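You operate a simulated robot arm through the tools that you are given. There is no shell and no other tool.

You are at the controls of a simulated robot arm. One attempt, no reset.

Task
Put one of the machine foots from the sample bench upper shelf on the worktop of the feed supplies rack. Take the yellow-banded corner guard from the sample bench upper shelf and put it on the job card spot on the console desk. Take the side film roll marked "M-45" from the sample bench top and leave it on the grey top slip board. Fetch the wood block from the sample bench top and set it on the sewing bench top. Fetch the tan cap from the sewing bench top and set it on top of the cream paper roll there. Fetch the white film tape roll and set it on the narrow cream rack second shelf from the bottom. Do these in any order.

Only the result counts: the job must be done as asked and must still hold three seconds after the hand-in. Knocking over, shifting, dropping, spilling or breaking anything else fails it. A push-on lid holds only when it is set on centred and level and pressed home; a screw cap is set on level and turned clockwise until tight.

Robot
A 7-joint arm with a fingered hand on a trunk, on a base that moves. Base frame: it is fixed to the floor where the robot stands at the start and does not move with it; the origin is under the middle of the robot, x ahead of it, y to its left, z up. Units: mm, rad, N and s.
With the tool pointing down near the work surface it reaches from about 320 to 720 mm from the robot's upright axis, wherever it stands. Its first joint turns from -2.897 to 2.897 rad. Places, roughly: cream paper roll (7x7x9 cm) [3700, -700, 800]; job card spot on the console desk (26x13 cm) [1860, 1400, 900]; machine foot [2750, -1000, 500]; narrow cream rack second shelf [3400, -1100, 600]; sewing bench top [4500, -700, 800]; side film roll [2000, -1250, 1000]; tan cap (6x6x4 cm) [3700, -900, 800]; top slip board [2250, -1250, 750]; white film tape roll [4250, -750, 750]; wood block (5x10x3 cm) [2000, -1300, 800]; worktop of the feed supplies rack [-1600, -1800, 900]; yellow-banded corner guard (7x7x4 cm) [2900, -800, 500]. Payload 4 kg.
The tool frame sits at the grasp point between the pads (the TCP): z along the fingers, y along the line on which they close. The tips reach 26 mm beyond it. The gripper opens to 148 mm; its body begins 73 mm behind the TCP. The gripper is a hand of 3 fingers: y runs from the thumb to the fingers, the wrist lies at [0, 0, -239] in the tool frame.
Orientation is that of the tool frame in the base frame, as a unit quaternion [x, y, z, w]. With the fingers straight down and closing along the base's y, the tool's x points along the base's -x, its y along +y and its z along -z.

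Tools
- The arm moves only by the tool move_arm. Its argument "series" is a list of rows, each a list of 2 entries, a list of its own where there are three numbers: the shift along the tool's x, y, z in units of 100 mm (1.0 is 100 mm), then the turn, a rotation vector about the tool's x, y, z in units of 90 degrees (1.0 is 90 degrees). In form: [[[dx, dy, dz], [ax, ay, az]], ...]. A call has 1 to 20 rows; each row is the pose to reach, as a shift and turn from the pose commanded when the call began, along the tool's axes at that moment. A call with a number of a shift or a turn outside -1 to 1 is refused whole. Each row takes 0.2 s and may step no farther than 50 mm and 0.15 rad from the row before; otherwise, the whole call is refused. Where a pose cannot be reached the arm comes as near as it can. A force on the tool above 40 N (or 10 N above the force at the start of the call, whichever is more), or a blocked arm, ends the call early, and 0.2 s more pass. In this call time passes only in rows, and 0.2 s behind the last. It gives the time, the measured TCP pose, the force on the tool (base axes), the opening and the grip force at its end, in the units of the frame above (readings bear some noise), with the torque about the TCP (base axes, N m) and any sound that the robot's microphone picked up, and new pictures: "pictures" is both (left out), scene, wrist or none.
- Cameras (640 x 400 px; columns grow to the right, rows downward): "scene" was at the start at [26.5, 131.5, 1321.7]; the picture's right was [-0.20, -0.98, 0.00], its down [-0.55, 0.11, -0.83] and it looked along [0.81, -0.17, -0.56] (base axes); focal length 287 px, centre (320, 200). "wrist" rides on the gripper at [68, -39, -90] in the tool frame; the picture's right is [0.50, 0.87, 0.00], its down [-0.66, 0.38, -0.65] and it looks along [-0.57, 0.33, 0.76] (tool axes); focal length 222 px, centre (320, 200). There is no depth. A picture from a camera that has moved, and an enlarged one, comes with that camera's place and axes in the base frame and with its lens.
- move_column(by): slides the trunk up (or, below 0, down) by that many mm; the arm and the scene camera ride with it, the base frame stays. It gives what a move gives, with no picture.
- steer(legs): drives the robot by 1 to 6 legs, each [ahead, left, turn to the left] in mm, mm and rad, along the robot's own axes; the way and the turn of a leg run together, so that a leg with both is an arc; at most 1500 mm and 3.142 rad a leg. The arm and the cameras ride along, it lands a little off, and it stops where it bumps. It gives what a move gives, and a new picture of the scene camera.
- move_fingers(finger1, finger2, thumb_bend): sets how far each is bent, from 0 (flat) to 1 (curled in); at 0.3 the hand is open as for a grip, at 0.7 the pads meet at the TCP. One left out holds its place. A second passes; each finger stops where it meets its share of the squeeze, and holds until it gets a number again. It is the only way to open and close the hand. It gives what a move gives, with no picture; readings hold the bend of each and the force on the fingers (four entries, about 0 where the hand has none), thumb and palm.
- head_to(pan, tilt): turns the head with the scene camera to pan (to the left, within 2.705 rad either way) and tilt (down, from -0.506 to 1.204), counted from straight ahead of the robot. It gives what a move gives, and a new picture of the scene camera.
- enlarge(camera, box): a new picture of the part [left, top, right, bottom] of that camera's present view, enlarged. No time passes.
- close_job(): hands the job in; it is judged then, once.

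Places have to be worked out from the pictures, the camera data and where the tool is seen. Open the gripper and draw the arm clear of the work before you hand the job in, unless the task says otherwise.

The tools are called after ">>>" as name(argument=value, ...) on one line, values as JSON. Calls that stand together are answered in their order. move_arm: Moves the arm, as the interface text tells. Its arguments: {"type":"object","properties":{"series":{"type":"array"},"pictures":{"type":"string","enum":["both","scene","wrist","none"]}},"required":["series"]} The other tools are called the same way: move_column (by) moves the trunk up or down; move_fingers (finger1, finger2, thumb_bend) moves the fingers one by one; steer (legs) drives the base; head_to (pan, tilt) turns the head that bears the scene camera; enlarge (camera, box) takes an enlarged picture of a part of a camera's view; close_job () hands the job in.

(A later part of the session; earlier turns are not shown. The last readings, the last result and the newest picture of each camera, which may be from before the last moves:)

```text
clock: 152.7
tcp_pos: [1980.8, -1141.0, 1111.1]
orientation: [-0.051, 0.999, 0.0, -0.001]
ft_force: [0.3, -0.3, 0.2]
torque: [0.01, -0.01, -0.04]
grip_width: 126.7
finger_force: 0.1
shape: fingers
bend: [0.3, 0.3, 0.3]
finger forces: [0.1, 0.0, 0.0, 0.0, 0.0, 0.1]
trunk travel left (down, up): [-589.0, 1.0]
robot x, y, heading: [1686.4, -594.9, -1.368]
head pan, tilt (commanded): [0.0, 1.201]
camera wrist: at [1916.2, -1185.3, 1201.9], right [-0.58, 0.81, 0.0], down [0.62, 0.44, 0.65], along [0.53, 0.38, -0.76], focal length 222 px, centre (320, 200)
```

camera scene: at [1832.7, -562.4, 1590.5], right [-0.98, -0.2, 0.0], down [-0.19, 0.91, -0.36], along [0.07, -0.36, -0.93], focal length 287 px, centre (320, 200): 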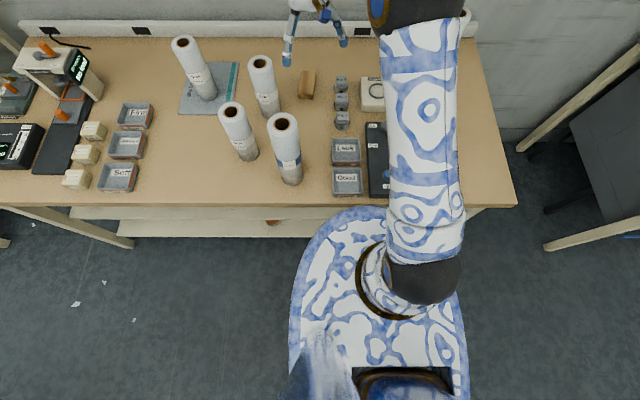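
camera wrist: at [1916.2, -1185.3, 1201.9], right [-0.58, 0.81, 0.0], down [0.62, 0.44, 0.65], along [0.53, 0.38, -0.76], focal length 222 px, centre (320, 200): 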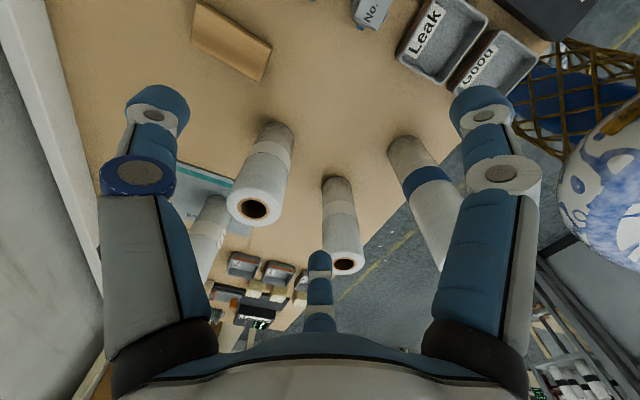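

The yaw is fine now (tool y along the block's length, thumb outward). I shift the base 100 mm left to shorten the reach, and pre-shape the fingers.

>>> steer(legs=[[0, 100, 0]])

>>> move_fingers(finger1=0.44, finger2=0.44, thumb_bend=0.34)

```text
clock: 153.8
tcp_pos: [2081.1, -1119.9, 1111.2]
orientation: [-0.051, 0.999, 0.0, -0.002]
ft_force: [-0.1, 0.5, -1.0]
torque: [-0.01, 0.03, 0.01]
grip_width: 126.9
finger_force: 0.1
shape: fingers
bend: [0.3, 0.3, 0.3]
finger forces: [0.1, 0.0, 0.1, 0.0, 0.0, 0.0]
trunk travel left (down, up): [-589.0, 1.0]
robot x, y, heading: [1787.5, -576.9, -1.366]
head pan, tilt (commanded): [0.0, 1.201]
camera scene: at [1931.3, -541.6, 1590.3], right [-0.98, -0.2, 0.0], down [-0.19, 0.91, -0.36], along [0.07, -0.35, -0.93], focal length 287 px, centre (320, 200)
```

scene: 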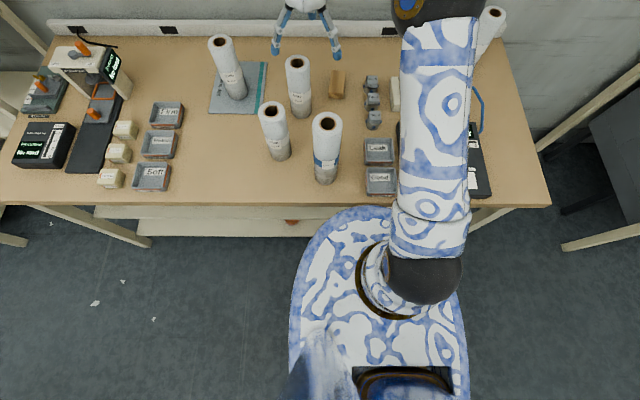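

```text
clock: 154.8
tcp_pos: [2081.8, -1120.6, 1112.9]
orientation: [-0.051, 0.999, 0.0, -0.001]
ft_force: [-0.5, -0.3, -0.5]
torque: [0.0, 0.02, 0.02]
grip_width: 99.1
finger_force: 0.1
shape: fingers
bend: [0.44, 0.44, 0.34]
finger forces: [0.0, 0.1, 0.0, 0.0, 0.1, 0.0]
trunk travel left (down, up): [-589.0, 1.0]
robot x, y, heading: [1784.1, -578.8, -1.367]
head pan, tilt (commanded): [0.0, 1.201]
```

I tilt the tool 10 degrees outward, then move over the block in two half-moves while easing down to z 1060 (above the roll tops).

>>> move_arm(series=[[[0, 0, 0], [0.055, 0, 0]], [[0, 0, 0], [0.111, 0, 0]]], pictures="none")

>>> move_arm(series=[[[0.18, -0.33, 0.18], [0, 0, 0]], [[0.37, -0.66, 0.37], [0, 0, 0]], [[0.37, -0.66, 0.37], [0, 0, 0]]], pictures="none")

>>> move_arm(series=[[[0.18, -0.33, 0.18], [0, 0, 0]], [[0.37, -0.66, 0.37], [0, 0, 0]], [[0.37, -0.66, 0.37], [0, 0, 0]]], pictures="both")

```text
clock: 155.4
tcp_pos: [2079.1, -1120.6, 1112.0]
orientation: [-0.05, 0.995, -0.087, 0.003]
ft_force: [1.0, 1.2, 0.5]
torque: [-0.01, 0.01, 0.01]
grip_width: 99.2
finger_force: 0.0
shape: fingers
bend: [0.44, 0.44, 0.34]
finger forces: [0.0, 0.1, 0.0, 0.0, 0.1, 0.0]
trunk travel left (down, up): [-589.0, 1.0]
robot x, y, heading: [1784.9, -575.0, -1.367]
head pan, tilt (commanded): [0.0, 1.201]
```

```text
clock: 156.2
tcp_pos: [2049.9, -1195.1, 1087.1]
orientation: [-0.05, 0.995, -0.087, 0.004]
ft_force: [0.5, 0.2, 0.3]
torque: [0.0, 0.0, 0.0]
grip_width: 99.2
finger_force: 0.0
shape: fingers
bend: [0.44, 0.44, 0.34]
finger forces: [0.1, 0.0, 0.0, 0.0, 0.1, 0.1]
trunk travel left (down, up): [-589.0, 1.0]
robot x, y, heading: [1782.9, -571.6, -1.362]
head pan, tilt (commanded): [0.0, 1.201]
```

```text
clock: 157.0
tcp_pos: [2020.6, -1271.5, 1062.7]
orientation: [-0.051, 0.995, -0.086, 0.003]
ft_force: [-0.1, 0.3, -0.1]
torque: [-0.01, -0.02, 0.03]
grip_width: 98.9
finger_force: 0.1
shape: fingers
bend: [0.44, 0.44, 0.34]
finger forces: [0.0, 0.0, 0.0, 0.1, 0.1, 0.0]
trunk travel left (down, up): [-589.0, 1.0]
robot x, y, heading: [1784.1, -572.5, -1.365]
head pan, tilt (commanded): [0.0, 1.201]
camera scene: at [1930.0, -541.7, 1590.5], right [-0.98, -0.2, 0.0], down [-0.19, 0.91, -0.36], along [0.07, -0.35, -0.93], focal length 287 px, centre (320, 200)
camera wrist: at [1955.3, -1298.6, 1157.4], right [-0.58, 0.8, -0.15], down [0.6, 0.55, 0.58], along [0.54, 0.25, -0.8], focal length 222 px, centre (320, 200)
```

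scene: 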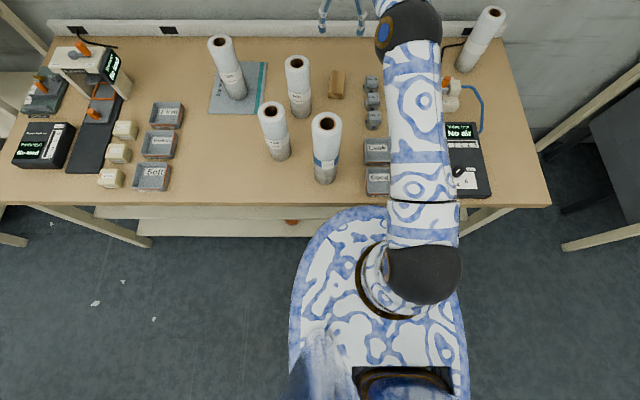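
wrist: 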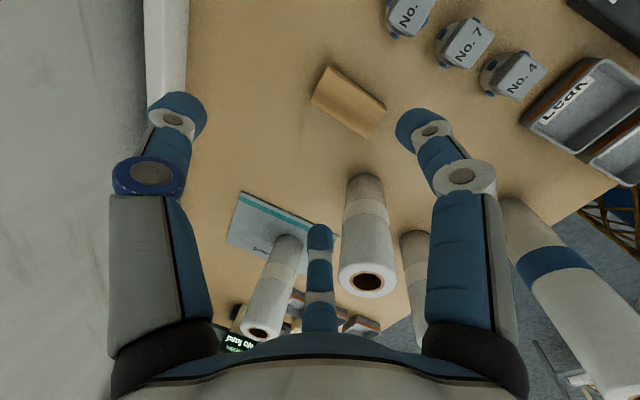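

Reached above the block. I descend vertically (compensating the tilt) to about z 872 and check centring with the wrist camera.

>>> move_arm(series=[[[0, 0.08, 0.45], [0, 0, 0]], [[0, 0.16, 0.9], [0, 0, 0]], [[0, 0.168, 0.955], [0, 0, 0]]], pictures="none")

>>> move_arm(series=[[[0, 0.08, 0.45], [0, 0, 0]], [[0, 0.16, 0.9], [0, 0, 0]], [[0, 0.16, 0.91], [0, 0, 0]]], pictures="both")

>>> enlarge(camera="wrist", box=[220, 80, 480, 260])

```text
clock: 157.8
tcp_pos: [2019.3, -1268.5, 964.4]
orientation: [-0.051, 0.995, -0.086, 0.004]
ft_force: [1.0, -0.4, -0.3]
torque: [0.01, 0.01, -0.01]
grip_width: 99.2
finger_force: 0.1
shape: fingers
bend: [0.44, 0.44, 0.34]
finger forces: [0.0, 0.0, 0.1, 0.0, 0.1, 0.0]
trunk travel left (down, up): [-589.0, 1.0]
robot x, y, heading: [1783.9, -573.8, -1.364]
head pan, tilt (commanded): [0.0, 1.201]
```

```text
clock: 158.6
tcp_pos: [2021.4, -1269.8, 871.2]
orientation: [-0.051, 0.995, -0.088, 0.004]
ft_force: [-1.2, 0.7, 0.1]
torque: [-0.01, -0.03, -0.03]
grip_width: 99.0
finger_force: 0.0
shape: fingers
bend: [0.44, 0.44, 0.34]
finger forces: [0.1, 0.1, 0.0, 0.1, 0.0, 0.0]
trunk travel left (down, up): [-589.0, 1.0]
robot x, y, heading: [1782.7, -578.0, -1.37]
head pan, tilt (commanded): [0.0, 1.201]
camera scene: at [1930.1, -541.9, 1590.5], right [-0.98, -0.2, 0.0], down [-0.19, 0.91, -0.36], along [0.07, -0.35, -0.93], focal length 287 px, centre (320, 200)
camera wrist: at [1954.1, -1297.6, 967.2], right [-0.58, 0.8, -0.15], down [0.6, 0.55, 0.58], along [0.54, 0.25, -0.8], focal length 222 px, centre (320, 200)
```

scene: 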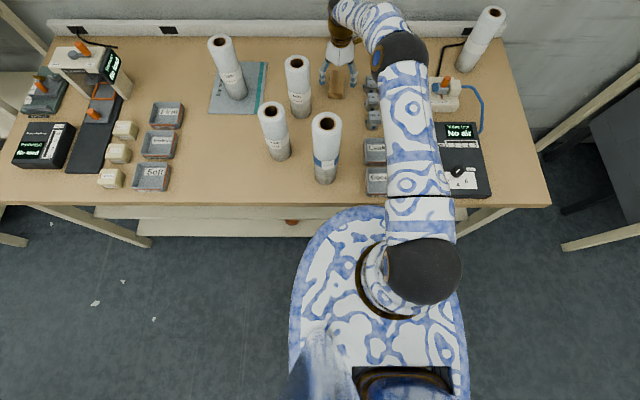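
wrist: 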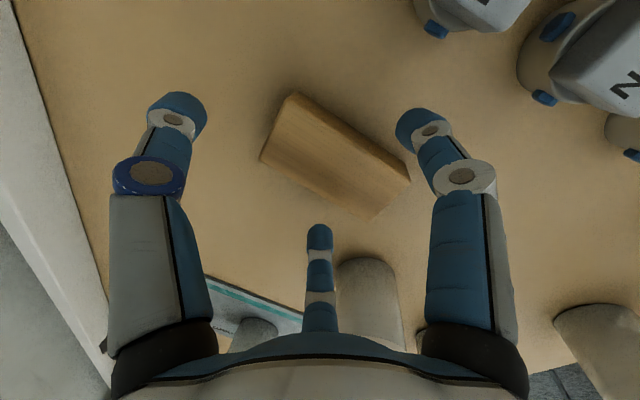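

```text
2.22 times, centred on (350, 170) of wrist
camera zoom: at [1954.1, -1297.6, 967.2], right [-0.58, 0.8, -0.15], down [0.6, 0.55, 0.58], along [0.54, 0.25, -0.8], focal length 494 px, centre (253, 267)
```

zoom: 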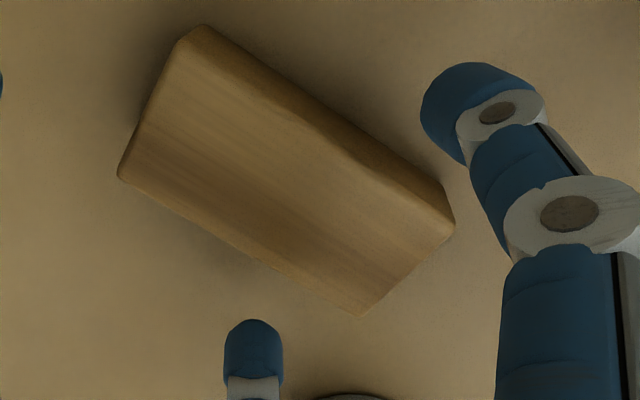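

The block centre is about 4 mm left and 3 mm nearer than the TCP. I correct that and lower until the fingertips are just above the bench top.

>>> move_arm(series=[[[-0.043, 0.04, 0.1], [0, 0, 0]], [[-0.043, 0.08, 0.3], [0, 0, 0]], [[-0.043, 0.1, 0.42], [0, 0, 0]], [[-0.043, 0.105, 0.45], [0, 0, 0]], [[-0.043, 0.105, 0.45], [0, 0, 0]]], pictures="both")

```text
clock: 159.5
tcp_pos: [2025.3, -1269.6, 838.8]
orientation: [-0.048, 0.994, -0.094, 0.006]
ft_force: [-1.1, 5.2, 27.6]
torque: [0.99, 0.33, -0.01]
grip_width: 102.1
finger_force: 13.5
shape: fingers
bend: [0.42, 0.43, 0.34]
finger forces: [15.9, 11.8, 0.0, 0.0, 0.0, 0.0]
trunk travel left (down, up): [-589.0, 1.0]
robot x, y, heading: [1783.0, -572.2, -1.363]
head pan, tilt (commanded): [0.0, 1.201]
stopped in row 4: the force on the tool passed its limit at 45 N (the readings are from after the stop); the commanded pose is now the measured one
camera scene: at [1929.1, -538.7, 1590.9], right [-0.98, -0.2, 0.0], down [-0.19, 0.91, -0.36], along [0.07, -0.36, -0.93], focal length 287 px, centre (320, 200)
camera wrist: at [1958.7, -1295.4, 933.8], right [-0.58, 0.8, -0.16], down [0.6, 0.56, 0.57], along [0.55, 0.23, -0.8], focal length 222 px, centre (320, 200)
```

scene: 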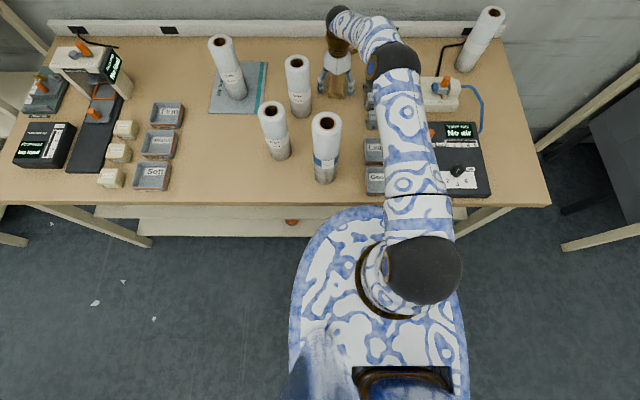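
wrist: 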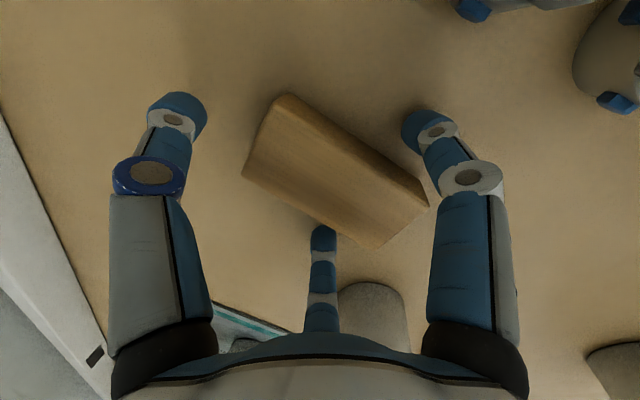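

The fingers met something at z 839. I raise 6 mm and enlarge the wrist view to see what the tips touch.

>>> move_arm(series=[[[0, -0.01, -0.08], [0, 0, 0]]], pictures="wrist")

>>> enlarge(camera="wrist", box=[220, 80, 480, 260])

>>> enlarge(camera="scene", box=[280, 0, 400, 130])

```text
clock: 159.9
tcp_pos: [2025.0, -1266.9, 840.0]
orientation: [-0.049, 0.995, -0.09, 0.005]
ft_force: [-0.1, -0.8, -0.1]
torque: [0.03, 0.01, 0.02]
grip_width: 99.0
finger_force: 0.0
shape: fingers
bend: [0.44, 0.44, 0.34]
finger forces: [0.0, 0.0, 0.0, 0.0, 0.0, 0.0]
trunk travel left (down, up): [-589.0, 1.0]
robot x, y, heading: [1782.2, -575.2, -1.364]
head pan, tilt (commanded): [0.0, 1.201]
camera wrist: at [1958.8, -1295.1, 936.0], right [-0.58, 0.8, -0.16], down [0.6, 0.55, 0.58], along [0.55, 0.24, -0.8], focal length 222 px, centre (320, 200)
```

wrist: 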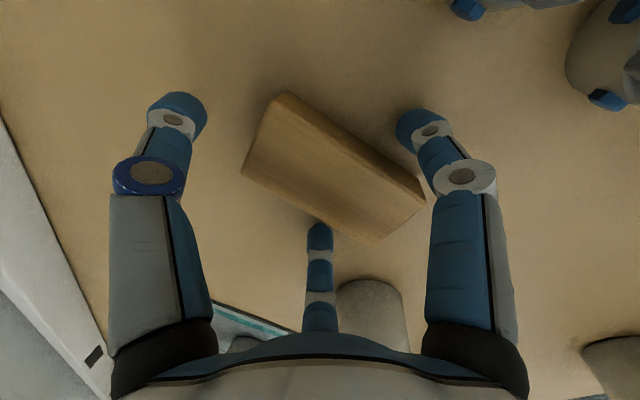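

```text
2.22 times, centred on (350, 170) of wrist
camera zoom: at [1958.8, -1295.1, 936.0], right [-0.58, 0.8, -0.16], down [0.6, 0.55, 0.58], along [0.55, 0.24, -0.8], focal length 494 px, centre (253, 267)
```

zoom: 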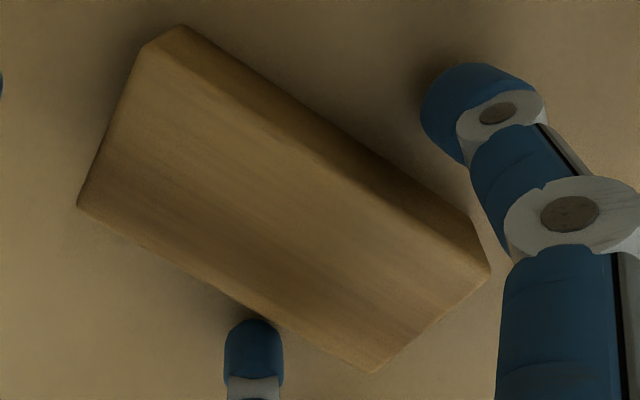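

```text
3.08 times, centred on (340, 65) of scene
camera zoom: at [1930.1, -541.8, 1590.0], right [-0.98, -0.2, 0.0], down [-0.19, 0.91, -0.36], along [0.07, -0.35, -0.93], focal length 883 px, centre (258, 615)
```

zoom: 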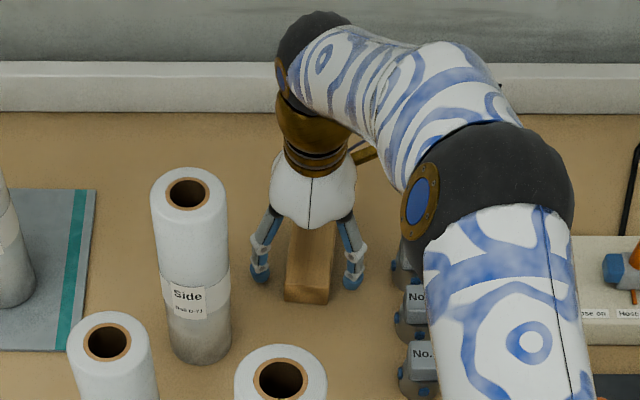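

The two fingers straddle the block with tips at bench level (tips reach about 45 mm past the TCP when this open). I close stepwise: first near contact, then grip.

>>> move_fingers(finger1=0.51, finger2=0.51, thumb_bend=0.43)

>>> move_arm(series=[[[0, 0.0, 0.05], [0, 0, 0]]], pictures="wrist")

```text
clock: 160.9
tcp_pos: [2025.9, -1268.2, 841.5]
orientation: [-0.05, 0.995, -0.09, 0.006]
ft_force: [0.7, -0.9, 0.4]
torque: [0.0, -0.02, -0.02]
grip_width: 73.1
finger_force: 0.1
shape: fingers
bend: [0.51, 0.51, 0.43]
finger forces: [0.0, 0.0, 0.1, 0.0, 0.0, 0.0]
trunk travel left (down, up): [-589.0, 1.0]
robot x, y, heading: [1783.9, -576.1, -1.365]
head pan, tilt (commanded): [0.0, 1.201]
```

```text
clock: 161.3
tcp_pos: [2025.1, -1268.8, 838.8]
orientation: [-0.051, 0.994, -0.092, 0.006]
ft_force: [-0.3, 0.7, 8.7]
torque: [0.23, 0.13, -0.02]
grip_width: 72.8
finger_force: 4.7
shape: fingers
bend: [0.51, 0.51, 0.43]
finger forces: [5.5, 3.2, 0.0, 0.0, 0.0, 0.0]
trunk travel left (down, up): [-589.0, 1.0]
robot x, y, heading: [1780.3, -570.9, -1.366]
head pan, tilt (commanded): [0.0, 1.201]
camera wrist: at [1958.7, -1295.7, 933.8], right [-0.58, 0.8, -0.16], down [0.6, 0.55, 0.57], along [0.55, 0.24, -0.8], focal length 222 px, centre (320, 200)
```

wrist: 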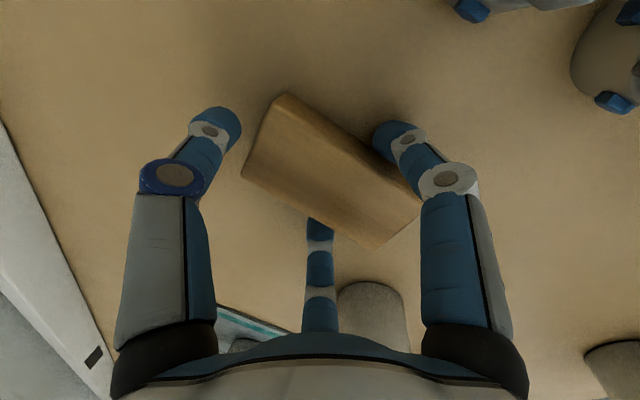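

Tips just touch the bench. I raise 3 mm and close to grip.

>>> move_arm(series=[[[0, 0.0, -0.03], [0, 0, 0]]], pictures="none")

>>> move_fingers(finger1=0.58, finger2=0.58, thumb_bend=0.5)

>>> move_fingers(finger1=0.64, finger2=0.64, thumb_bend=0.56)

>>> move_arm(series=[[[0, 0.0, -0.01], [0, 0, 0]]], pictures="both")

```text
clock: 161.7
tcp_pos: [2024.2, -1268.6, 840.1]
orientation: [-0.051, 0.995, -0.09, 0.004]
ft_force: [0.2, 0.6, -1.1]
torque: [-0.02, 0.01, 0.01]
grip_width: 72.7
finger_force: 0.1
shape: fingers
bend: [0.51, 0.51, 0.43]
finger forces: [0.0, 0.1, 0.0, 0.0, 0.1, 0.0]
trunk travel left (down, up): [-589.0, 1.0]
robot x, y, heading: [1781.9, -576.0, -1.361]
head pan, tilt (commanded): [0.0, 1.201]
```

```text
clock: 162.7
tcp_pos: [2025.0, -1268.7, 839.6]
orientation: [-0.05, 0.995, -0.091, 0.006]
ft_force: [1.0, 0.0, 0.2]
torque: [-0.01, 0.01, -0.01]
grip_width: 59.2
finger_force: 3.4
shape: fingers
bend: [0.54, 0.54, 0.48]
finger forces: [2.1, 1.9, 0.0, 0.0, 2.6, 0.1]
trunk travel left (down, up): [-589.0, 1.0]
robot x, y, heading: [1781.6, -575.6, -1.363]
head pan, tilt (commanded): [0.0, 1.201]
```

```text
clock: 163.7
tcp_pos: [2024.4, -1269.0, 840.1]
orientation: [-0.05, 0.995, -0.091, 0.005]
ft_force: [-0.7, -0.4, 0.2]
torque: [0.0, -0.01, 0.02]
grip_width: 54.4
finger_force: 10.3
shape: fingers
bend: [0.55, 0.55, 0.51]
finger forces: [6.6, 6.5, 0.0, 0.0, 7.6, 0.0]
trunk travel left (down, up): [-589.0, 1.0]
robot x, y, heading: [1788.2, -574.4, -1.37]
head pan, tilt (commanded): [0.0, 1.201]
```

```text
clock: 164.1
tcp_pos: [2025.3, -1268.5, 841.4]
orientation: [-0.05, 0.995, -0.091, 0.005]
ft_force: [0.8, 0.7, -0.7]
torque: [0.01, -0.03, -0.03]
grip_width: 54.2
finger_force: 10.1
shape: fingers
bend: [0.55, 0.55, 0.51]
finger forces: [6.7, 6.4, 0.0, 0.1, 7.4, 0.0]
trunk travel left (down, up): [-589.0, 1.0]
robot x, y, heading: [1784.0, -574.4, -1.36]
head pan, tilt (commanded): [0.0, 1.201]
camera scene: at [1930.1, -541.8, 1590.5], right [-0.98, -0.2, 0.0], down [-0.19, 0.91, -0.36], along [0.07, -0.35, -0.93], focal length 287 px, centre (320, 200)
camera wrist: at [1958.4, -1295.2, 936.2], right [-0.58, 0.8, -0.16], down [0.6, 0.55, 0.57], along [0.55, 0.24, -0.8], focal length 222 px, centre (320, 200)
```

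scene: 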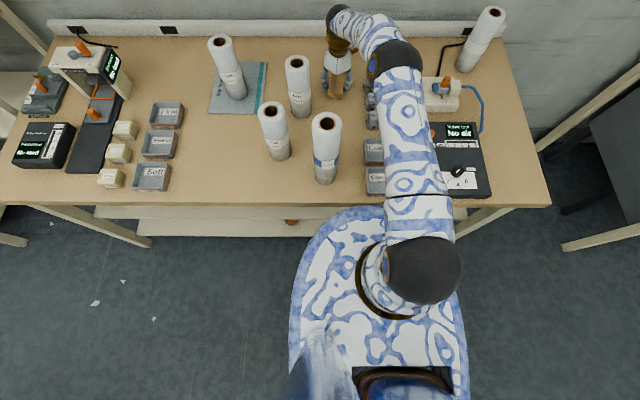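
wrist: 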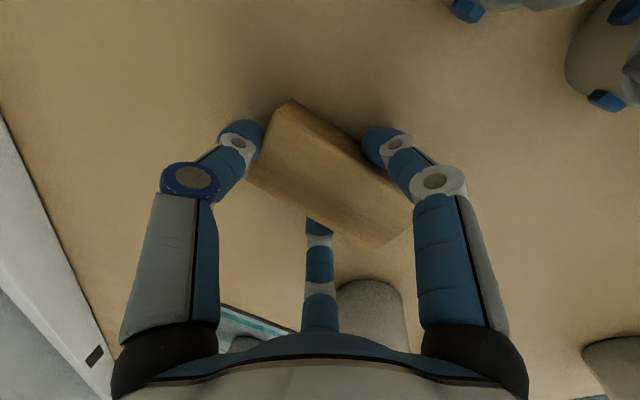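

Grip is balanced (about 6.5 N each). I lift straight up 40 mm and check.

>>> move_arm(series=[[[0, -0.03, -0.2], [0, 0, 0]], [[0, -0.07, -0.4], [0, 0, 0]], [[0, -0.07, -0.4], [0, 0, 0]]], pictures="wrist")

```text
clock: 164.9
tcp_pos: [2024.6, -1269.0, 881.0]
orientation: [-0.051, 0.995, -0.091, 0.005]
ft_force: [-0.3, -0.7, -0.3]
torque: [-0.03, -0.01, 0.01]
grip_width: 54.2
finger_force: 10.5
shape: fingers
bend: [0.55, 0.55, 0.51]
finger forces: [6.7, 6.4, 0.1, 0.1, 7.5, 0.0]
trunk travel left (down, up): [-589.0, 1.0]
robot x, y, heading: [1783.5, -576.8, -1.366]
head pan, tilt (commanded): [0.0, 1.201]
camera wrist: at [1958.7, -1296.0, 977.1], right [-0.58, 0.8, -0.16], down [0.6, 0.55, 0.58], along [0.55, 0.24, -0.8], focal length 222 px, centre (320, 200)
```

wrist: 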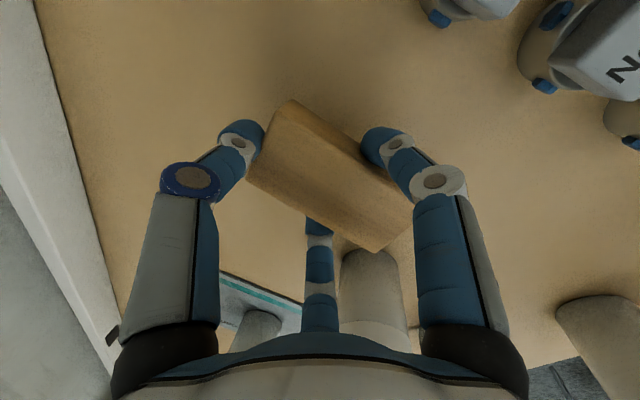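

The block came up. I lift vertically to z 1070, then draw it in toward the robot while rising above the roll tops.

>>> move_arm(series=[[[0, -0.08, -0.45], [0, 0, 0]], [[0, -0.165, -0.93], [0, 0, 0]], [[0, -0.165, -0.93], [0, 0, 0]]], pictures="none")

>>> move_arm(series=[[[0, -0.08, -0.45], [0, 0, 0]], [[0, -0.165, -0.93], [0, 0, 0]], [[0, -0.165, -0.93], [0, 0, 0]]], pictures="none")

>>> move_arm(series=[[[0, 0.2, -0.3], [0, 0, 0]], [[0, 0.5, -0.6], [0, 0, 0]], [[0, 0.8, -0.95], [0, 0, 0]], [[0, 0.8, -0.95], [0, 0, 0]]], pictures="both")

```text
clock: 165.7
tcp_pos: [2027.2, -1268.9, 976.9]
orientation: [-0.05, 0.995, -0.09, 0.005]
ft_force: [0.1, 0.1, -0.6]
torque: [-0.02, 0.0, 0.0]
grip_width: 54.3
finger_force: 9.9
shape: fingers
bend: [0.55, 0.55, 0.51]
finger forces: [6.8, 6.5, 0.0, 0.0, 7.3, 0.1]
trunk travel left (down, up): [-589.0, 1.0]
robot x, y, heading: [1787.7, -575.9, -1.366]
head pan, tilt (commanded): [0.0, 1.201]
```

```text
clock: 166.5
tcp_pos: [2024.8, -1266.6, 1070.6]
orientation: [-0.049, 0.995, -0.091, 0.004]
ft_force: [0.2, 0.0, -1.1]
torque: [0.03, 0.02, -0.01]
grip_width: 54.4
finger_force: 10.2
shape: fingers
bend: [0.55, 0.55, 0.51]
finger forces: [6.6, 6.5, 0.1, 0.0, 7.2, 0.0]
trunk travel left (down, up): [-589.0, 1.0]
robot x, y, heading: [1784.1, -577.2, -1.365]
head pan, tilt (commanded): [0.0, 1.201]
```

```text
clock: 167.5
tcp_pos: [2013.7, -1170.9, 1152.1]
orientation: [-0.05, 0.995, -0.091, 0.006]
ft_force: [0.1, 0.1, -1.5]
torque: [-0.01, 0.0, 0.04]
grip_width: 54.3
finger_force: 9.8
shape: fingers
bend: [0.55, 0.55, 0.51]
finger forces: [6.5, 6.4, 0.1, 0.0, 7.3, 0.1]
trunk travel left (down, up): [-589.0, 1.0]
robot x, y, heading: [1782.6, -573.9, -1.363]
head pan, tilt (commanded): [0.0, 1.201]
camera scene: at [1930.1, -542.0, 1590.4], right [-0.98, -0.2, 0.0], down [-0.19, 0.91, -0.36], along [0.07, -0.35, -0.93], focal length 287 px, centre (320, 200)
camera wrist: at [1946.5, -1198.0, 1247.2], right [-0.58, 0.8, -0.16], down [0.6, 0.55, 0.58], along [0.55, 0.24, -0.8], focal length 222 px, centre (320, 200)
```

scene: 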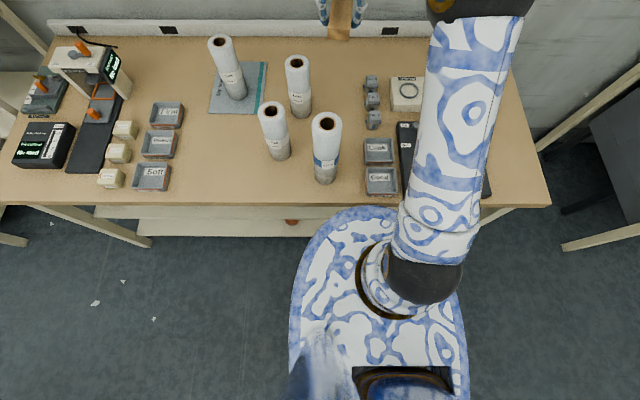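
wrist: 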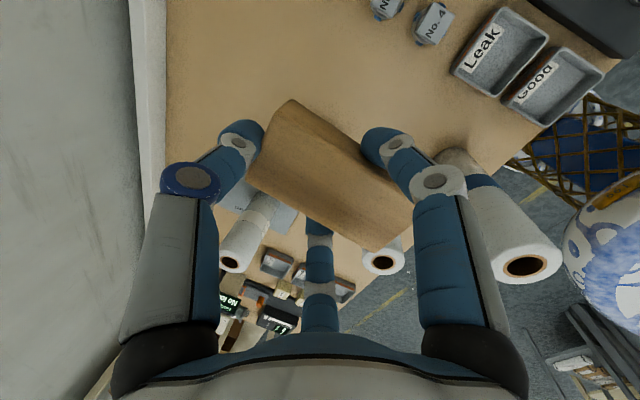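

The block is held level at z ~1104, above all rolls. I back straight away from the bench 480 mm and then go left along the aisle toward the sewing bench.

>>> steer(legs=[[-480, 0, 0], [0, 1300, 0]])

>>> head_to(pan=0.6, tilt=0.6)

```text
clock: 176.5
tcp_pos: [3189.6, -471.3, 1151.5]
orientation: [-0.037, 0.995, -0.091, 0.003]
ft_force: [0.1, 0.3, -1.3]
torque: [-0.02, 0.01, 0.0]
grip_width: 54.2
finger_force: 9.9
shape: fingers
bend: [0.55, 0.55, 0.52]
finger forces: [6.6, 6.4, 0.0, 0.0, 7.2, 0.0]
trunk travel left (down, up): [-589.0, 1.0]
robot x, y, heading: [2978.6, 129.3, -1.39]
head pan, tilt (commanded): [0.0, 1.201]
camera scene: at [3123.2, 160.2, 1590.5], right [-0.98, -0.18, 0.0], down [-0.17, 0.92, -0.36], along [0.06, -0.36, -0.93], focal length 287 px, centre (320, 200)
```

scene: 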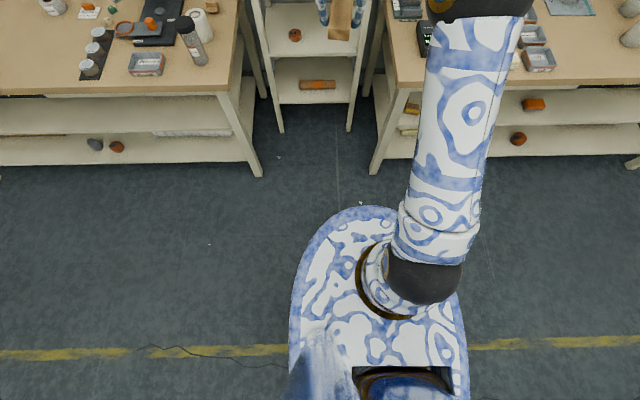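

```text
clock: 177.5
tcp_pos: [3188.8, -471.8, 1151.3]
orientation: [-0.037, 0.995, -0.09, 0.004]
ft_force: [-0.3, -0.1, -0.8]
torque: [0.01, 0.01, -0.01]
grip_width: 54.3
finger_force: 9.7
shape: fingers
bend: [0.55, 0.55, 0.52]
finger forces: [6.6, 6.4, 0.0, 0.0, 7.2, 0.0]
trunk travel left (down, up): [-589.0, 1.0]
robot x, y, heading: [2972.0, 132.6, -1.392]
head pan, tilt (commanded): [0.6, 0.6]
camera scene: at [3175.2, 152.2, 1635.0], right [-0.71, -0.7, 0.0], down [-0.4, 0.4, -0.82], along [0.58, -0.59, -0.57], focal length 287 px, centre (320, 200)
```

scene: 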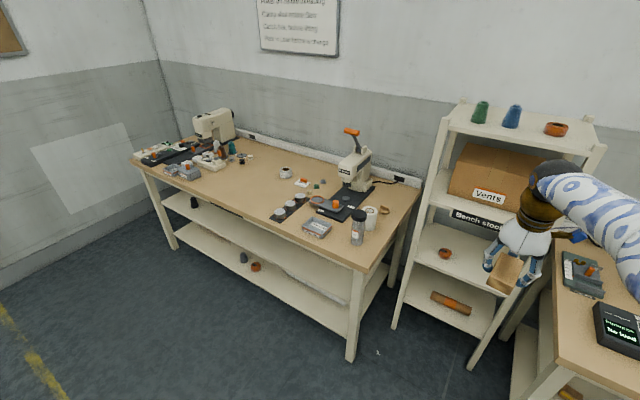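

The sewing bench is now in view. I enlarge it to identify the tan cap, the cream paper roll, the white film tape roll, and free space for the block.

>>> enlarge(camera="scene", box=[240, 120, 430, 260])

>>> enlarge(camera="scene", box=[120, 90, 310, 220])

>>> enlarge(camera="scene", box=[380, 90, 620, 360])

```text
2.86 times, centred on (335, 190) of scene
camera zoom: at [3175.2, 152.2, 1635.0], right [-0.71, -0.7, 0.0], down [-0.4, 0.4, -0.82], along [0.58, -0.59, -0.57], focal length 820 px, centre (277, 229)
```

zoom: 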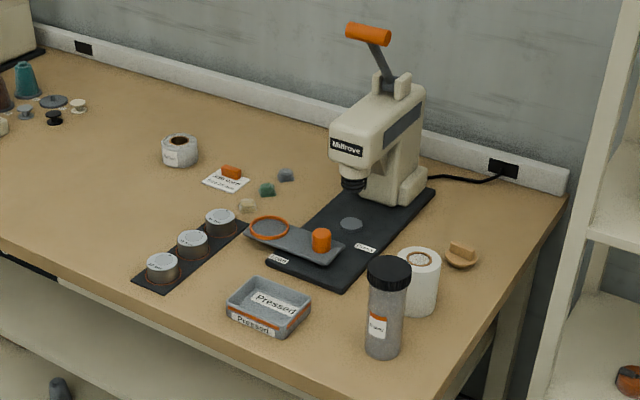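

```text
3.08 times, centred on (215, 155) of scene
camera zoom: at [3175.2, 152.2, 1635.0], right [-0.71, -0.7, 0.0], down [-0.4, 0.4, -0.82], along [0.58, -0.59, -0.57], focal length 883 px, centre (643, 338)
```

zoom: 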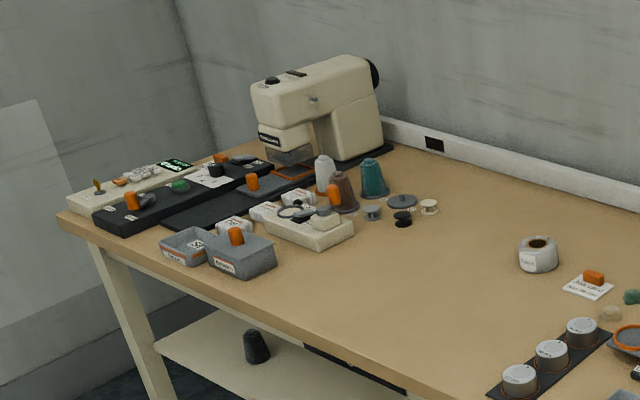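

```text
1.48 times, centred on (500, 225) of scene
camera zoom: at [3175.2, 152.2, 1635.0], right [-0.71, -0.7, 0.0], down [-0.4, 0.4, -0.82], along [0.58, -0.59, -0.57], focal length 425 px, centre (53, 163)
```

zoom: 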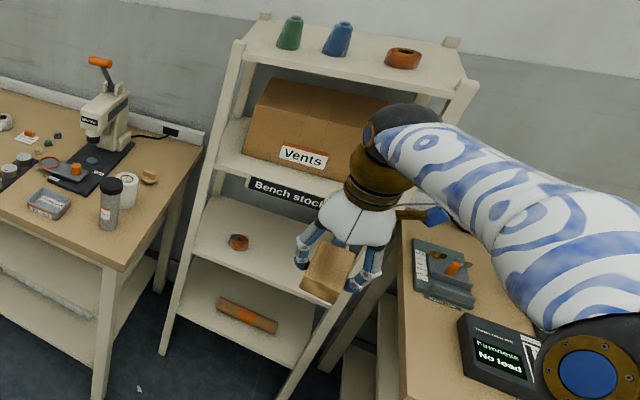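

I can identify: white film tape roll near (4370, -772), cream paper roll near (3737, -735), tan cap near (3748, -884), dark-capped jar at (3710, -618). The sewing bench has a free area around (4450, -490); I drive left to bring the block there.

>>> steer(legs=[[0, 1230, 0], [150, 0, 0]])

>>> head_to(pan=0.1, tilt=0.8)

```text
clock: 184.8
tcp_pos: [4441.3, -411.1, 1150.3]
orientation: [-0.03, 0.995, -0.091, 0.003]
ft_force: [-0.4, -0.5, -0.6]
torque: [-0.01, -0.04, -0.02]
grip_width: 54.4
finger_force: 10.1
shape: fingers
bend: [0.55, 0.55, 0.52]
finger forces: [6.6, 6.4, 0.0, 0.0, 7.3, 0.0]
trunk travel left (down, up): [-589.0, 1.0]
robot x, y, heading: [4234.4, 194.1, -1.407]
head pan, tilt (commanded): [0.6, 0.6]
camera scene: at [4436.7, 212.1, 1635.0], right [-0.72, -0.69, 0.0], down [-0.39, 0.41, -0.82], along [0.57, -0.59, -0.57], focal length 287 px, centre (320, 200)
```

scene: 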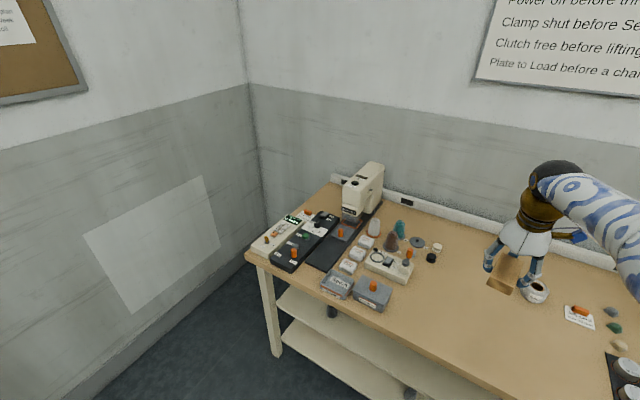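

```text
clock: 185.7
tcp_pos: [4441.0, -410.6, 1151.5]
orientation: [-0.03, 0.995, -0.091, 0.003]
ft_force: [0.3, 0.7, -1.4]
torque: [0.0, -0.01, 0.04]
grip_width: 54.2
finger_force: 10.0
shape: fingers
bend: [0.55, 0.55, 0.52]
finger forces: [6.6, 6.5, 0.0, 0.0, 7.2, 0.0]
trunk travel left (down, up): [-589.0, 1.0]
robot x, y, heading: [4237.4, 196.4, -1.411]
head pan, tilt (commanded): [0.099, 0.799]
camera scene: at [4396.4, 199.2, 1618.2], right [-0.97, -0.26, 0.0], down [-0.19, 0.69, -0.7], along [0.18, -0.67, -0.72], focal length 287 px, centre (320, 200)
```

scene: 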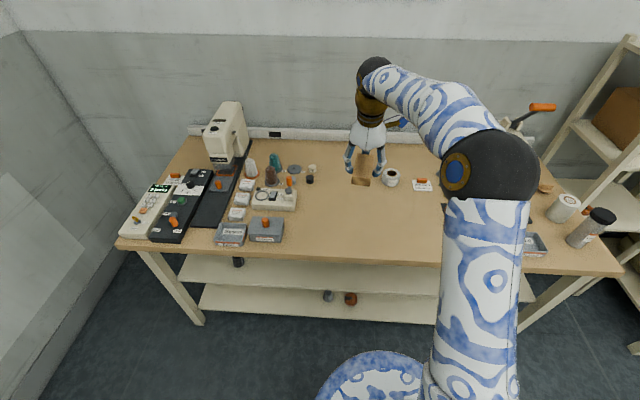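

A large free area lies right below the hand's path. I drive forward 100 mm and begin lowering the block vertically.

>>> steer(legs=[[105, 0, 0]])

>>> move_arm(series=[[[0, 0.08, 0.45], [0, 0, 0]], [[0, 0.172, 0.934], [0, 0, 0]], [[0, 0.172, 0.934], [0, 0, 0]]], pictures="none")

>>> move_arm(series=[[[0, 0.08, 0.45], [0, 0, 0]], [[0, 0.172, 0.934], [0, 0, 0]], [[0, 0.172, 0.934], [0, 0, 0]]], pictures="both")

```text
clock: 186.9
tcp_pos: [4459.2, -517.0, 1149.9]
orientation: [-0.03, 0.995, -0.091, 0.002]
ft_force: [-0.8, 0.3, -0.6]
torque: [-0.04, 0.01, -0.02]
grip_width: 54.2
finger_force: 10.0
shape: fingers
bend: [0.55, 0.55, 0.52]
finger forces: [6.6, 6.4, 0.0, 0.1, 7.2, 0.0]
trunk travel left (down, up): [-589.0, 1.0]
robot x, y, heading: [4251.1, 89.6, -1.407]
head pan, tilt (commanded): [0.099, 0.799]
camera scene: at [4414.1, 92.9, 1618.1], right [-0.96, -0.26, 0.0], down [-0.19, 0.69, -0.7], along [0.18, -0.67, -0.72], focal length 287 px, centre (320, 200)
```

scene: 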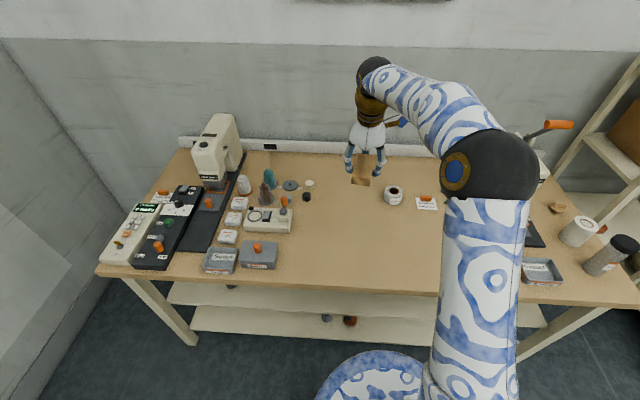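

```text
clock: 187.7
tcp_pos: [4458.8, -516.1, 1054.9]
orientation: [-0.03, 0.995, -0.09, 0.003]
ft_force: [-0.4, 0.4, -0.7]
torque: [0.01, -0.02, -0.03]
grip_width: 54.0
finger_force: 9.9
shape: fingers
bend: [0.55, 0.55, 0.52]
finger forces: [6.5, 6.5, 0.0, 0.0, 7.3, 0.1]
trunk travel left (down, up): [-589.0, 1.0]
robot x, y, heading: [4250.0, 92.3, -1.406]
head pan, tilt (commanded): [0.099, 0.799]
```

```text
clock: 188.5
tcp_pos: [4461.5, -514.8, 961.8]
orientation: [-0.031, 0.995, -0.09, 0.002]
ft_force: [-0.4, 0.1, -1.2]
torque: [0.0, 0.05, 0.01]
grip_width: 54.2
finger_force: 10.0
shape: fingers
bend: [0.55, 0.55, 0.52]
finger forces: [6.7, 6.3, 0.1, 0.0, 7.3, 0.0]
trunk travel left (down, up): [-589.0, 1.0]
robot x, y, heading: [4252.0, 88.2, -1.4]
head pan, tilt (commanded): [0.099, 0.799]
camera scene: at [4413.9, 94.3, 1618.2], right [-0.96, -0.26, 0.0], down [-0.19, 0.69, -0.7], along [0.18, -0.67, -0.72], focal length 287 px, centre (320, 200)
camera wrist: at [4394.3, -539.5, 1057.4], right [-0.55, 0.82, -0.16], down [0.62, 0.53, 0.58], along [0.55, 0.22, -0.8], focal length 222 px, centre (320, 200)
```

scene: 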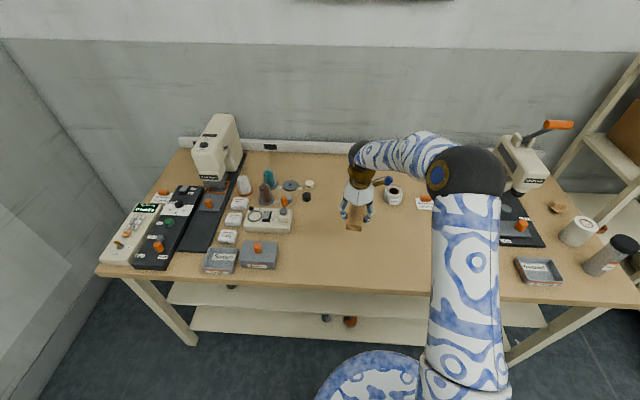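
wrist: 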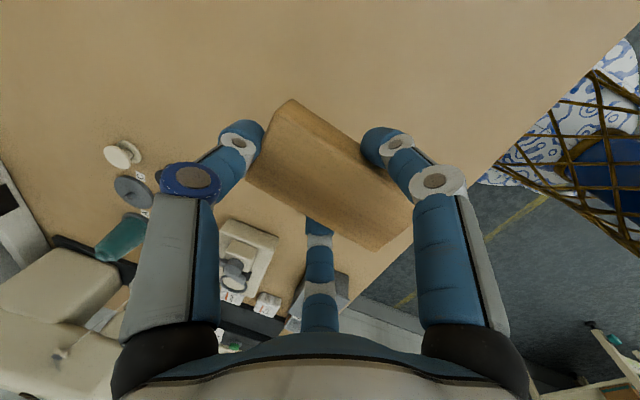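

Free surface below. I continue down, then in small steps to contact.

>>> move_arm(series=[[[0, 0.08, 0.45], [0, 0, 0]], [[0, 0.172, 0.934], [0, 0, 0]], [[0, 0.172, 0.934], [0, 0, 0]]], pictures="none")

>>> move_arm(series=[[[0, 0.03, 0.14], [0, 0, 0]], [[0, 0.035, 0.18], [0, 0, 0]], [[0, 0.04, 0.21], [0, 0, 0]], [[0, 0.045, 0.24], [0, 0, 0]], [[0, 0.05, 0.27], [0, 0, 0]]], pictures="scene")

```text
clock: 189.3
tcp_pos: [4459.9, -516.6, 865.3]
orientation: [-0.031, 0.995, -0.091, 0.004]
ft_force: [1.2, -0.4, -0.6]
torque: [0.02, 0.01, 0.01]
grip_width: 53.9
finger_force: 10.1
shape: fingers
bend: [0.55, 0.55, 0.52]
finger forces: [6.6, 6.5, 0.0, 0.0, 7.3, 0.1]
trunk travel left (down, up): [-589.0, 1.0]
robot x, y, heading: [4251.8, 86.5, -1.406]
head pan, tilt (commanded): [0.099, 0.799]
```

```text
clock: 190.5
tcp_pos: [4460.4, -514.4, 839.4]
orientation: [-0.031, 0.995, -0.091, 0.003]
ft_force: [0.5, 0.1, 5.7]
torque: [0.03, 0.0, 0.01]
grip_width: 54.0
finger_force: 11.3
shape: fingers
bend: [0.55, 0.55, 0.52]
finger forces: [6.8, 6.5, 0.1, 0.0, 7.7, 0.0]
trunk travel left (down, up): [-589.0, 1.0]
robot x, y, heading: [4253.7, 86.5, -1.406]
head pan, tilt (commanded): [0.099, 0.799]
camera scene: at [4413.6, 94.9, 1618.4], right [-0.96, -0.26, 0.0], down [-0.19, 0.69, -0.7], along [0.18, -0.67, -0.72], focal length 287 px, centre (320, 200)
```

scene: 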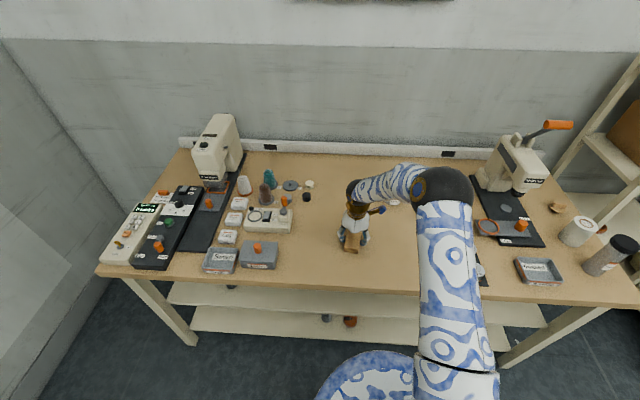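

Contact with about 6 N; the block rests on the sewing bench. I release and rise.

>>> move_fingers(finger1=0.5, finger2=0.5, thumb_bend=0.42)

>>> move_arm(series=[[[0, -0.08, -0.4], [0, 0, 0]], [[0, -0.17, -0.93], [0, 0, 0]], [[0, -0.17, -0.93], [0, 0, 0]]], pictures="both")

```text
clock: 191.5
tcp_pos: [4460.2, -515.2, 838.6]
orientation: [-0.03, 0.995, -0.09, 0.003]
ft_force: [0.5, 0.9, 1.1]
torque: [0.01, 0.07, -0.01]
grip_width: 74.5
finger_force: 0.7
shape: fingers
bend: [0.51, 0.5, 0.42]
finger forces: [0.6, 0.2, 0.1, 0.0, 0.0, 0.0]
trunk travel left (down, up): [-589.0, 1.0]
robot x, y, heading: [4254.7, 88.6, -1.404]
head pan, tilt (commanded): [0.099, 0.799]
```

```text
refused: row 2 steps farther than a row can; nothing moved
```

>>> move_arm(series=[[[0, -0.08, -0.4], [0, 0, 0]], [[0, -0.14, -0.8], [0, 0, 0]], [[0, -0.17, -0.93], [0, 0, 0]], [[0, -0.17, -0.93], [0, 0, 0]]], pictures="both")

```text
clock: 192.5
tcp_pos: [4459.7, -514.7, 934.6]
orientation: [-0.031, 0.995, -0.09, 0.004]
ft_force: [-0.5, 0.6, 0.6]
torque: [0.01, 0.03, -0.01]
grip_width: 75.2
finger_force: 0.1
shape: fingers
bend: [0.5, 0.5, 0.42]
finger forces: [0.1, 0.1, 0.0, 0.1, 0.0, 0.0]
trunk travel left (down, up): [-589.0, 1.0]
robot x, y, heading: [4255.0, 87.3, -1.408]
head pan, tilt (commanded): [0.099, 0.799]
camera scene: at [4413.8, 94.3, 1618.2], right [-0.96, -0.26, 0.0], down [-0.19, 0.69, -0.7], along [0.18, -0.67, -0.72], focal length 287 px, centre (320, 200)
camera wrist: at [4392.6, -539.8, 1030.1], right [-0.55, 0.82, -0.16], down [0.62, 0.53, 0.58], along [0.55, 0.22, -0.8], focal length 222 px, centre (320, 200)
```

scene: 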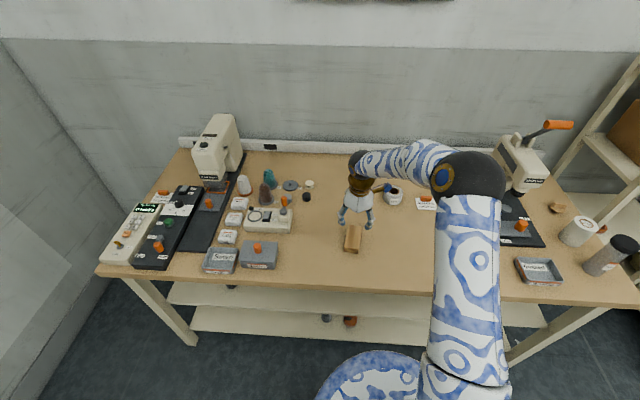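
wrist: 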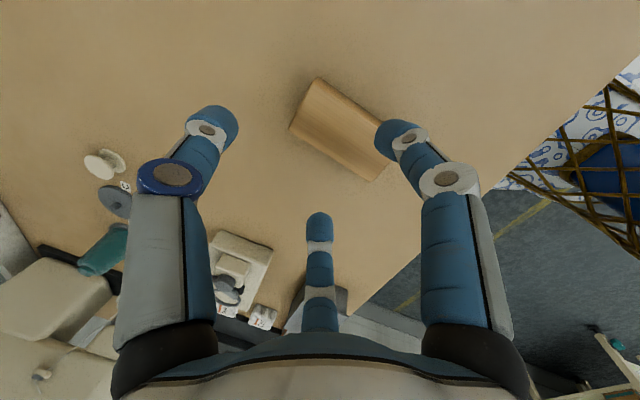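

The block sits on the sewing bench. Next the white film tape roll, which stands just behind; I enlarge it.

>>> enlarge(camera="scene", box=[350, 160, 450, 230])

>>> enlarge(camera="scene", box=[480, 110, 640, 290])

```text
5.71 times, centred on (400, 195) of scene
camera zoom: at [4413.8, 94.3, 1618.2], right [-0.96, -0.26, 0.0], down [-0.19, 0.69, -0.7], along [0.18, -0.67, -0.72], focal length 1641 px, centre (-137, 229)
```

zoom: 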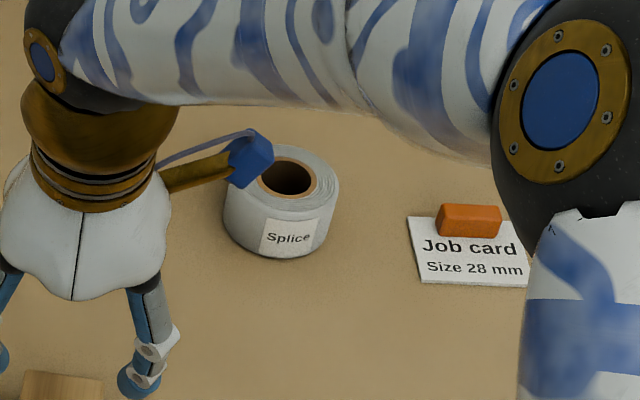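

```text
2.22 times, centred on (560, 200) of scene
camera zoom: at [4413.8, 94.3, 1618.2], right [-0.96, -0.26, 0.0], down [-0.19, 0.69, -0.7], along [0.18, -0.67, -0.72], focal length 638 px, centre (-213, 200)
```

zoom: 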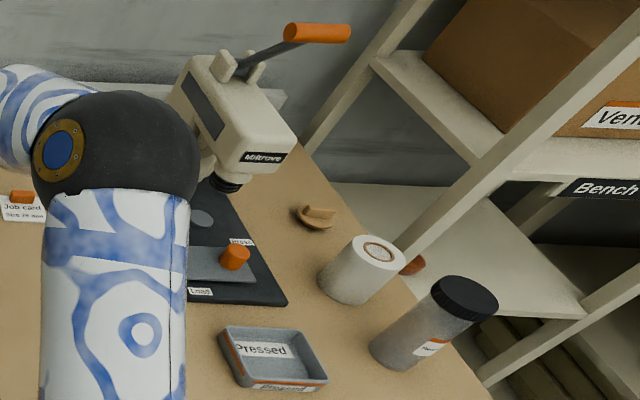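

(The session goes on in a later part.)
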